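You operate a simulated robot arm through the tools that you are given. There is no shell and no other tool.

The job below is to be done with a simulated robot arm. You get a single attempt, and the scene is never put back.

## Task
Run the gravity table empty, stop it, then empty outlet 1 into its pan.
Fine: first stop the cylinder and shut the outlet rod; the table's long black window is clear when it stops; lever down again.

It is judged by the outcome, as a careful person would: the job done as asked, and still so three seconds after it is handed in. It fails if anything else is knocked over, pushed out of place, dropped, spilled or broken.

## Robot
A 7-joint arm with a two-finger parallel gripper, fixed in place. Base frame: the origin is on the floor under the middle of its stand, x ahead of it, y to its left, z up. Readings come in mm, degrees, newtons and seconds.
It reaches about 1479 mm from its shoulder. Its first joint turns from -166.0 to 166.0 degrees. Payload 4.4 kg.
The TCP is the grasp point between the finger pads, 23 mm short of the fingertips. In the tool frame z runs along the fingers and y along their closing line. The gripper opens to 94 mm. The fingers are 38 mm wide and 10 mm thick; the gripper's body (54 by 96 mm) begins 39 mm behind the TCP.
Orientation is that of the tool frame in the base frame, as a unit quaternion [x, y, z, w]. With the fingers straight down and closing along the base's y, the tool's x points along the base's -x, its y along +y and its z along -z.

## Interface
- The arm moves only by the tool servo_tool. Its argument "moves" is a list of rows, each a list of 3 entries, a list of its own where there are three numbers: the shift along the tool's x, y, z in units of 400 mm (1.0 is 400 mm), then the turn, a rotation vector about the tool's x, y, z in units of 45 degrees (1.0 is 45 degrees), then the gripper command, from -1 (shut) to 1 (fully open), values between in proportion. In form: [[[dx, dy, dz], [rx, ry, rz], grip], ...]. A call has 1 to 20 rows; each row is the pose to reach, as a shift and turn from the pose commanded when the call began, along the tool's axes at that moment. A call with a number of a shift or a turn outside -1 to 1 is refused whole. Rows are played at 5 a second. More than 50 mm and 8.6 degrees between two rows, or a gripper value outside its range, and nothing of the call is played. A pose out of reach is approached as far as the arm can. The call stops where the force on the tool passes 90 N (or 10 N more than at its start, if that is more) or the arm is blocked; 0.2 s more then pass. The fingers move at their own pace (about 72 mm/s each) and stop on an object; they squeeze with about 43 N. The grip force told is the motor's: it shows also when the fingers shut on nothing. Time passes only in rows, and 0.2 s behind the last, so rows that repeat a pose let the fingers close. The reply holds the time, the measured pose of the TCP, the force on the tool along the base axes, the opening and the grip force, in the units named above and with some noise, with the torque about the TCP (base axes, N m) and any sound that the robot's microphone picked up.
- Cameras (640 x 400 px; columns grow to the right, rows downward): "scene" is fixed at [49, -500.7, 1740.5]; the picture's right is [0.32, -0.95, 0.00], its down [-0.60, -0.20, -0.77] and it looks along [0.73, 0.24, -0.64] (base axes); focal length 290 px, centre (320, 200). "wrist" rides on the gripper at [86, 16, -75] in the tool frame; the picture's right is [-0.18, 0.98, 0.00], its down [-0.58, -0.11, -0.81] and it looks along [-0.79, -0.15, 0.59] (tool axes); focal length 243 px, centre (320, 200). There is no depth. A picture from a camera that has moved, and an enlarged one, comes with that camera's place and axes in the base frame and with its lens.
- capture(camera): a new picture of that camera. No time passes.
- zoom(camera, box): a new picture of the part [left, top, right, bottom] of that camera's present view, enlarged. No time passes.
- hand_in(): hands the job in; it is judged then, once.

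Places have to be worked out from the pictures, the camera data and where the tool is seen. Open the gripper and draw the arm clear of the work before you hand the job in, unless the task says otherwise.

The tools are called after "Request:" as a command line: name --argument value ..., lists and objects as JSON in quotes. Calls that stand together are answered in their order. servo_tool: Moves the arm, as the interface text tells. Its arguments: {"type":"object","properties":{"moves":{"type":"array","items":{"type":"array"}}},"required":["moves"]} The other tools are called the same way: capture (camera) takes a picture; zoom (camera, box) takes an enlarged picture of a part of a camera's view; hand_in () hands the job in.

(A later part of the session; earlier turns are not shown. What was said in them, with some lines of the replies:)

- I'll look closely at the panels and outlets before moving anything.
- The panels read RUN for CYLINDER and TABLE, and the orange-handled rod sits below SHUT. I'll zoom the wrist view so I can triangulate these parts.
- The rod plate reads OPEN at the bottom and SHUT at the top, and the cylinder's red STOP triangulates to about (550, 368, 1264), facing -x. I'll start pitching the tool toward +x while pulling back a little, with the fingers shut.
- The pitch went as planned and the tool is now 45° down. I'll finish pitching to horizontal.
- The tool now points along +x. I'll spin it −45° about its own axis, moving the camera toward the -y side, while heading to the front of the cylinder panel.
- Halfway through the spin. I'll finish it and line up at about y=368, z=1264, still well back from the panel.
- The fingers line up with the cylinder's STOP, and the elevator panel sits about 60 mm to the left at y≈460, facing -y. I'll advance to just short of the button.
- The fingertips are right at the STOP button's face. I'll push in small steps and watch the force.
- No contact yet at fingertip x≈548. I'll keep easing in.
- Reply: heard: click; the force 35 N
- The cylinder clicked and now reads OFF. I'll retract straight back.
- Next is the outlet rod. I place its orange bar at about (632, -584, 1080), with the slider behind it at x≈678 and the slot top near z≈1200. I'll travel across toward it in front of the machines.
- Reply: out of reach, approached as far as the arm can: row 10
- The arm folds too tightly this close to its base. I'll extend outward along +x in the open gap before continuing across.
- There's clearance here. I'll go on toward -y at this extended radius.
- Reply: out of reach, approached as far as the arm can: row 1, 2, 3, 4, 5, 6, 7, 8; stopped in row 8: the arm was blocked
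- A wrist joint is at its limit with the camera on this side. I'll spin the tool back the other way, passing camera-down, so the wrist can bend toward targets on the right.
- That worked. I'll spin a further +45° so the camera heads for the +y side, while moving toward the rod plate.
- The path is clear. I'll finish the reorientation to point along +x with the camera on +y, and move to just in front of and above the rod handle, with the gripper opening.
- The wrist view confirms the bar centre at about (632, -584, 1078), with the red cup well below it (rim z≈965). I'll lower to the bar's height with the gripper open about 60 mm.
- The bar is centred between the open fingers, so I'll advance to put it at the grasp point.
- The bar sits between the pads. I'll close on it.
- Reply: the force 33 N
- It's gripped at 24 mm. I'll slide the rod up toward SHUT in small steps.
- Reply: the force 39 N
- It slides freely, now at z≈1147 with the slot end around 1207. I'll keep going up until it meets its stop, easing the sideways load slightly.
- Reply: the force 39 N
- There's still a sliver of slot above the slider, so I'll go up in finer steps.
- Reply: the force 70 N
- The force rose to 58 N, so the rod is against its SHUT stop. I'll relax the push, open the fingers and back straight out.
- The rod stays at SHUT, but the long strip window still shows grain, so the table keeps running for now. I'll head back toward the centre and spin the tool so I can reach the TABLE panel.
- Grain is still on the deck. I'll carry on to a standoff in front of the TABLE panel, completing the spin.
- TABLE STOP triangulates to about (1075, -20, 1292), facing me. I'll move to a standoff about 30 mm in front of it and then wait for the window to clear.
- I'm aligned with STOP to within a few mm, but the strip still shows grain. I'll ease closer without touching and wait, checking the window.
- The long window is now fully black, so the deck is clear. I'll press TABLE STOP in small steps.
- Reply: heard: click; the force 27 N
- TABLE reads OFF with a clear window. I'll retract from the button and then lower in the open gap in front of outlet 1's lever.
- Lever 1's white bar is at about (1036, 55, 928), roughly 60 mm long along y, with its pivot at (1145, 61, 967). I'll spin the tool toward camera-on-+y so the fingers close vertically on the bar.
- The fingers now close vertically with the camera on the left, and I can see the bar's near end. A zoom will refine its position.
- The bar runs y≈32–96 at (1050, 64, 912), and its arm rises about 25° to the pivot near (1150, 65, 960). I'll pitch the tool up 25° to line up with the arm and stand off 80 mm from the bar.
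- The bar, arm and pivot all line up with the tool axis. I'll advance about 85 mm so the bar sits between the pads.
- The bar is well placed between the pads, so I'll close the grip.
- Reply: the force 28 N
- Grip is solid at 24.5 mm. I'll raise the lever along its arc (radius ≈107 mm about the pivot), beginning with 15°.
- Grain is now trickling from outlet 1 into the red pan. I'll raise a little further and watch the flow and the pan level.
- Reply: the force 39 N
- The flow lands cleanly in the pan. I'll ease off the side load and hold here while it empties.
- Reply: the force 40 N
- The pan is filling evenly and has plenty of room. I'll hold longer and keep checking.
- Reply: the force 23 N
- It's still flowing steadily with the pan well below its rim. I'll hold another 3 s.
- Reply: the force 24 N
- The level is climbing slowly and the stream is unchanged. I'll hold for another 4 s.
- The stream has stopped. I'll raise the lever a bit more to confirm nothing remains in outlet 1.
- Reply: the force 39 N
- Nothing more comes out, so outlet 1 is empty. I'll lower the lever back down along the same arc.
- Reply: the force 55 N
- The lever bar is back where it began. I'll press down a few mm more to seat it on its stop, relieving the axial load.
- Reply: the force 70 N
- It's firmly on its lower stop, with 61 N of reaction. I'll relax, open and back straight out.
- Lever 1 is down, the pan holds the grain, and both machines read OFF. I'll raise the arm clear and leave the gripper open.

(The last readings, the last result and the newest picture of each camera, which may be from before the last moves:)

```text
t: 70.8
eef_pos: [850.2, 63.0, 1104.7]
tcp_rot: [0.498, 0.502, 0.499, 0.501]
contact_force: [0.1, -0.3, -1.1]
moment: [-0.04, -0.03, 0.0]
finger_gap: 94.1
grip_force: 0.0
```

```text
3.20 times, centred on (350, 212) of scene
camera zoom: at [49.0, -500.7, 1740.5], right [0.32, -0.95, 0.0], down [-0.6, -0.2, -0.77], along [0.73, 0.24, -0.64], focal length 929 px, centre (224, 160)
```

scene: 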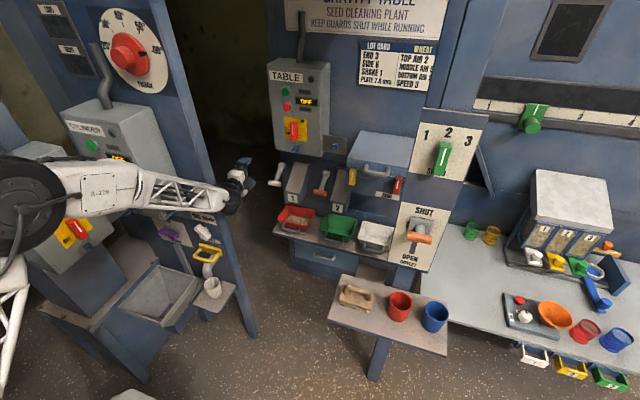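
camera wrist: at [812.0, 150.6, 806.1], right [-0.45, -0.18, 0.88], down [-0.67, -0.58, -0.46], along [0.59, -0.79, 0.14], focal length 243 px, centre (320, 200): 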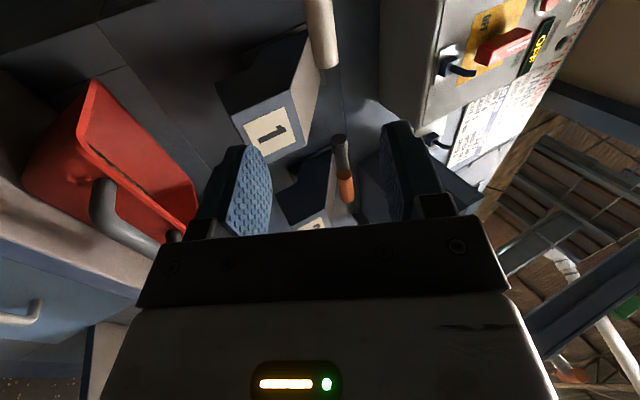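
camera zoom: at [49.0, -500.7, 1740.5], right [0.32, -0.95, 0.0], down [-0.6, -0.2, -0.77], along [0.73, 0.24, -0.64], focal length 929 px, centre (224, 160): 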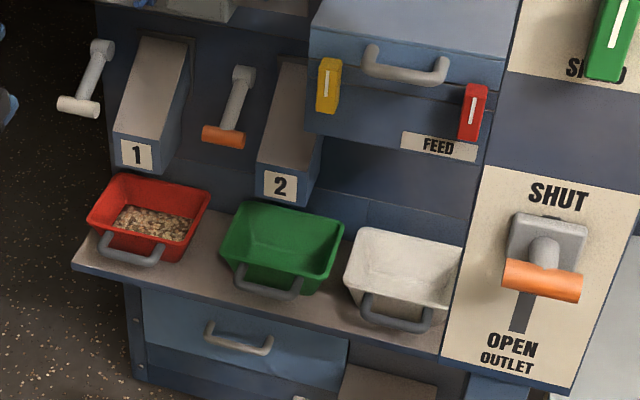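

Nothing else has moved. I'll draw the arm back a bit further and take one last look at the cylinder panel.

Request:
servo_tool --moves '[[[-0.06, 0.06, -0.06], [0, 0, 0], 1], [[-0.12, 0.12, -0.12], [0, 0, 0], 1], [[-0.18, 0.18, -0.18], [0, 0, 0], 1], [[-0.24, 0.24, -0.24], [0, 0, 0], 1], [[-0.3, 0.3, -0.3], [0, 0, 0], 1], [[-0.36, 0.35, -0.35], [0, 0, 0], 1]]'

Request:
capture --camera "scene"

Request:
zoom --camera "scene" --box '[0, 90, 200, 215]'

Request:
zoom --camera "scene" --box '[250, 40, 450, 165]'

```text
t: 71.3
eef_pos: [831.8, 41.2, 1128.7]
tcp_rot: [0.497, 0.505, 0.497, 0.501]
contact_force: [106.2, 42.0, -21.5]
moment: [-3.32, 0.65, -14.51]
finger_gap: 93.9
grip_force: 0.2
stopped in row 2: the force on the tool passed its limit at 222 N (the readings are from after the stop); the commanded pose is now the measured one
```

```text
taken
```

scene: 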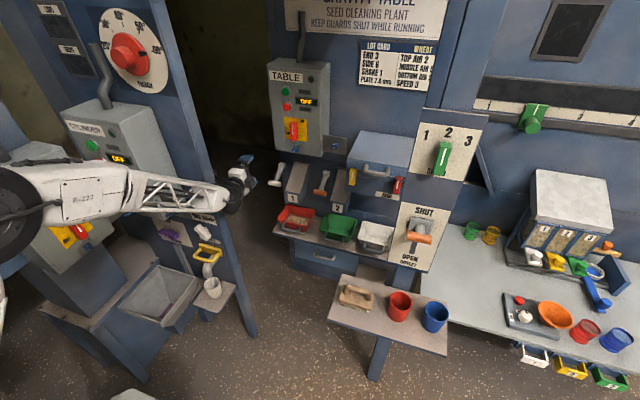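

```text
3.20 times, centred on (100, 152) of scene
camera zoom: at [49.0, -500.7, 1740.5], right [0.32, -0.95, 0.0], down [-0.6, -0.2, -0.77], along [0.73, 0.24, -0.64], focal length 929 px, centre (1024, 352)
```

zoom: 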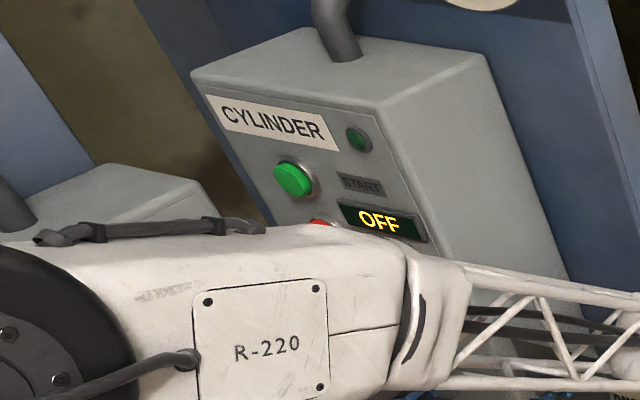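

```text
3.20 times, centred on (350, 102) of scene
camera zoom: at [49.0, -500.7, 1740.5], right [0.32, -0.95, 0.0], down [-0.6, -0.2, -0.77], along [0.73, 0.24, -0.64], focal length 929 px, centre (224, 512)
```

zoom: 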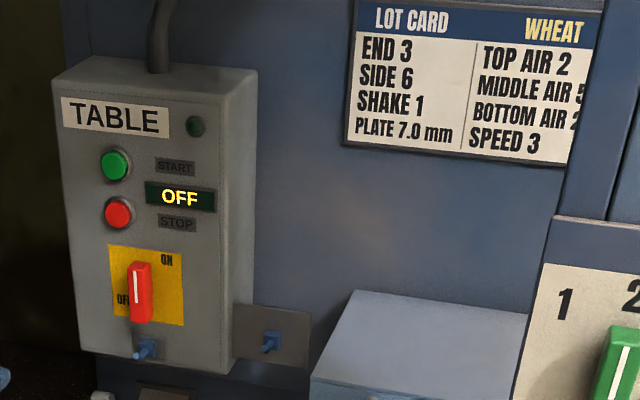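

The retreat stopped on a contact. Before any further motion I need to see what touched.

Request:
capture --camera "wrist"

Request:
zoom --camera "scene" --box '[120, 130, 280, 230]'

Request:
zoom --camera "scene" --box '[0, 100, 160, 300]'

Request:
zoom --camera "scene" --box '[100, 190, 260, 330]'

```text
taken
camera wrist: at [755.7, 128.3, 1143.3], right [0.01, -0.17, 0.98], down [-0.8, -0.59, -0.1], along [0.59, -0.79, -0.14], focal length 243 px, centre (320, 200)
```

wrist: 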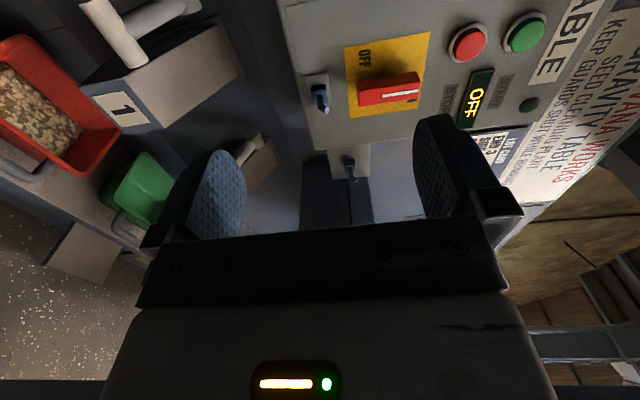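

```text
4.00 times, centred on (200, 180) of scene
camera zoom: at [49.0, -500.7, 1740.5], right [0.32, -0.95, 0.0], down [-0.6, -0.2, -0.77], along [0.73, 0.24, -0.64], focal length 1161 px, centre (800, 280)
```

zoom: 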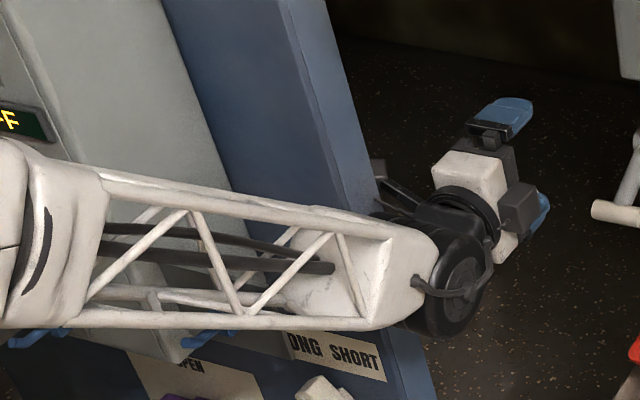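

```text
2.00 times, centred on (80, 200) of scene
camera zoom: at [49.0, -500.7, 1740.5], right [0.32, -0.95, 0.0], down [-0.6, -0.2, -0.77], along [0.73, 0.24, -0.64], focal length 581 px, centre (800, 200)
```

zoom: 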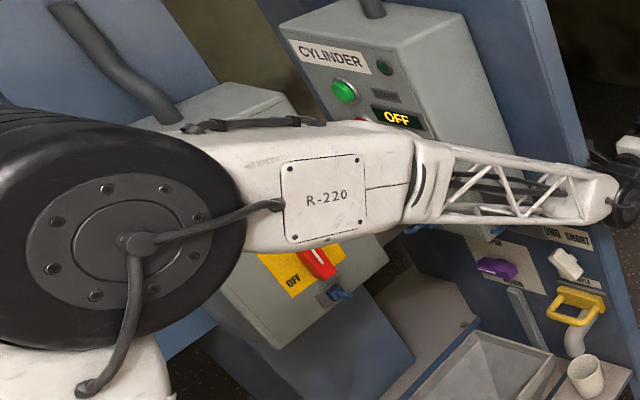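

```text
2.86 times, centred on (180, 260) of scene
camera zoom: at [49.0, -500.7, 1740.5], right [0.32, -0.95, 0.0], down [-0.6, -0.2, -0.77], along [0.73, 0.24, -0.64], focal length 830 px, centre (720, 29)
```

zoom: 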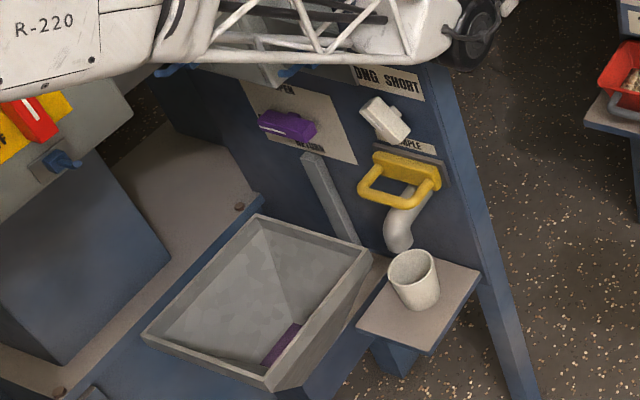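

The wrist camera's bracket, which sticks out on the +y side, has caught the back of the cylinder's fixed post. I'll move forward to release it and then shift well to the right before pulling back.

Request:
servo_tool --moves '[[[-0.01, 0, 0.04], [0, 0, 0], 1], [[-0.03, 0, 0.08], [0, 0, 0], 1], [[-0.08, 0, 0.09], [0, 0, 0], 1], [[-0.16, 0, 0.09], [0, 0, 0], 1], [[-0.24, 0, 0.09], [0, 0, 0], 1], [[-0.32, 0, 0.09], [0, 0, 0], 1], [[-0.4, 0, 0.09], [0, 0, 0], 1], [[-0.48, 0, 0.09], [0, 0, 0], 1]]'

Request:
capture --camera "scene"

```text
t: 73.1
eef_pos: [865.0, -149.7, 1132.9]
tcp_rot: [0.498, 0.504, 0.498, 0.5]
contact_force: [0.1, -0.4, 0.5]
moment: [0.03, 0.02, -0.04]
finger_gap: 93.9
grip_force: 0.0
```

```text
taken
```

scene: 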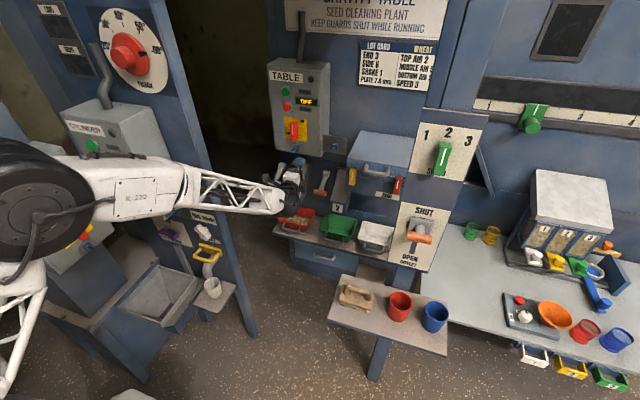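

It came free with no residual force. I'll pull back through the open middle, well away from the post.

Request:
servo_tool --moves '[[[-0.02, 0.04, -0.06], [0, 0, 0], 1], [[-0.04, 0.08, -0.13], [0, 0, 0], 1], [[-0.06, 0.12, -0.2], [0, 0, 0], 1], [[-0.08, 0.16, -0.27], [0, 0, 0], 1], [[-0.1, 0.2, -0.34], [0, 0, 0], 1], [[-0.12, 0.24, -0.41], [0, 0, 0], 1], [[-0.14, 0.28, -0.46], [0, 0, 0], 1]]'

Request:
capture --camera "scene"

Request:
zoom --camera "scene" --box '[240, 140, 440, 265]'

Request:
zoom --camera "scene" --box '[0, 0, 240, 150]'

Request:
zoom --camera "scene" --box '[110, 190, 310, 315]'

```text
t: 74.7
eef_pos: [681.6, -204.3, 1244.6]
tcp_rot: [0.498, 0.503, 0.498, 0.501]
contact_force: [-0.2, 0.3, -0.9]
moment: [0.0, -0.02, -0.01]
finger_gap: 94.0
grip_force: 0.1
```

```text
taken
```

scene: 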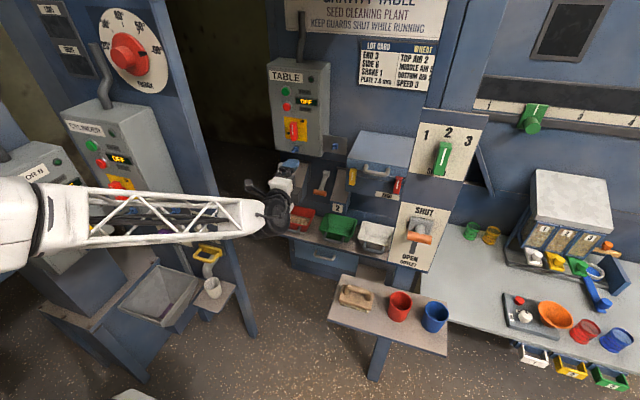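

```text
3.20 times, centred on (340, 202) of scene
camera zoom: at [49.0, -500.7, 1740.5], right [0.32, -0.95, 0.0], down [-0.6, -0.2, -0.77], along [0.73, 0.24, -0.64], focal length 929 px, centre (256, 192)
```

zoom: 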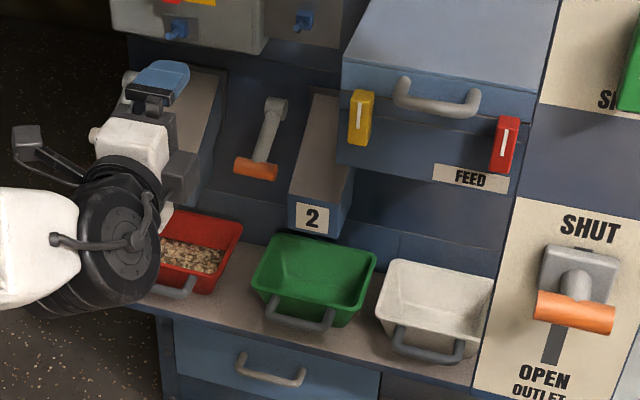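

```text
2.67 times, centred on (120, 75) of scene
camera zoom: at [49.0, -500.7, 1740.5], right [0.32, -0.95, 0.0], down [-0.6, -0.2, -0.77], along [0.73, 0.24, -0.64], focal length 774 px, centre (853, 533)
```

zoom: 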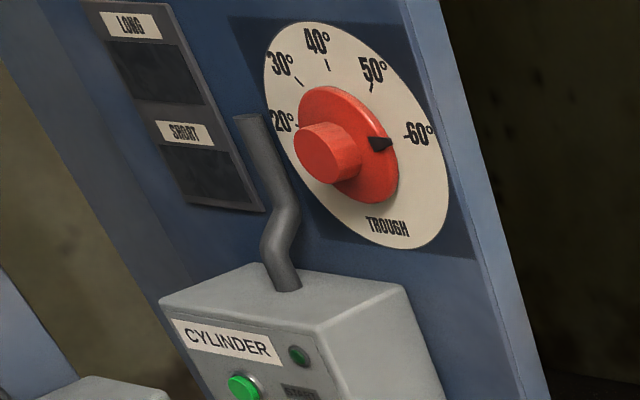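

```text
3.20 times, centred on (210, 252) of scene
camera zoom: at [49.0, -500.7, 1740.5], right [0.32, -0.95, 0.0], down [-0.6, -0.2, -0.77], along [0.73, 0.24, -0.64], focal length 929 px, centre (672, 32)
```

zoom: 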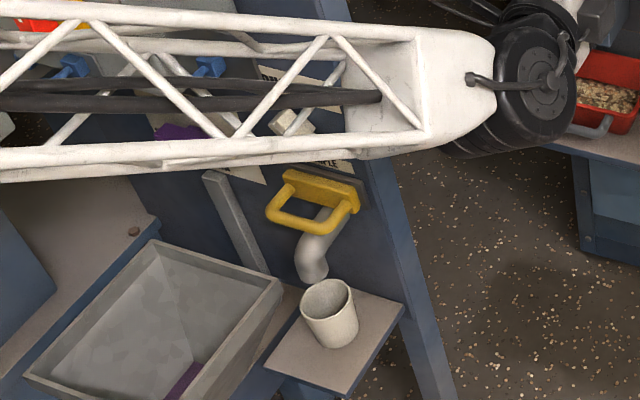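

Final check: cylinder and table both OFF, rod at SHUT, long window black, lever 1 down, the grain in the red pan, and nothing displaced, including around the post I bumped. The arm is clear with the gripper open, so I'm handing in.

Request:
hand_in

```text
The job is handed in.
```

The job is handed in: the gravity table ran empty and was stopped, and outlet 1 is emptied into the red pan under it. I haven't had a verdict back.

- **Cylinder:** I pressed STOP and its display reads OFF.
- **Outlet rod:** I pushed it up from OPEN until it met its stop at SHUT.
- **Table:** I pressed STOP only once the part of the long window in view was fully black. The display reads OFF. The window's far right end is outside the camera's view, so I couldn't check that bit.
- **Outlet 1:** I held the lever up until the stream stopped, then raised it further and nothing more came out. The grain sits well below the pan's rim.
- **Lever 1:** It is back down, pressed firmly onto its lower stop.

**Contact with the post:** while drawing the arm away afterwards, the wrist camera's bracket caught the back of the cylinder's post. The arm stopped itself at a peak of 222 N. I moved forward to free it and went round. In the pictures afterwards the post, panels and nearby cup looked undisturbed.

The arm finished clear of the work with the gripper open, and I saw nothing spilled or moved.
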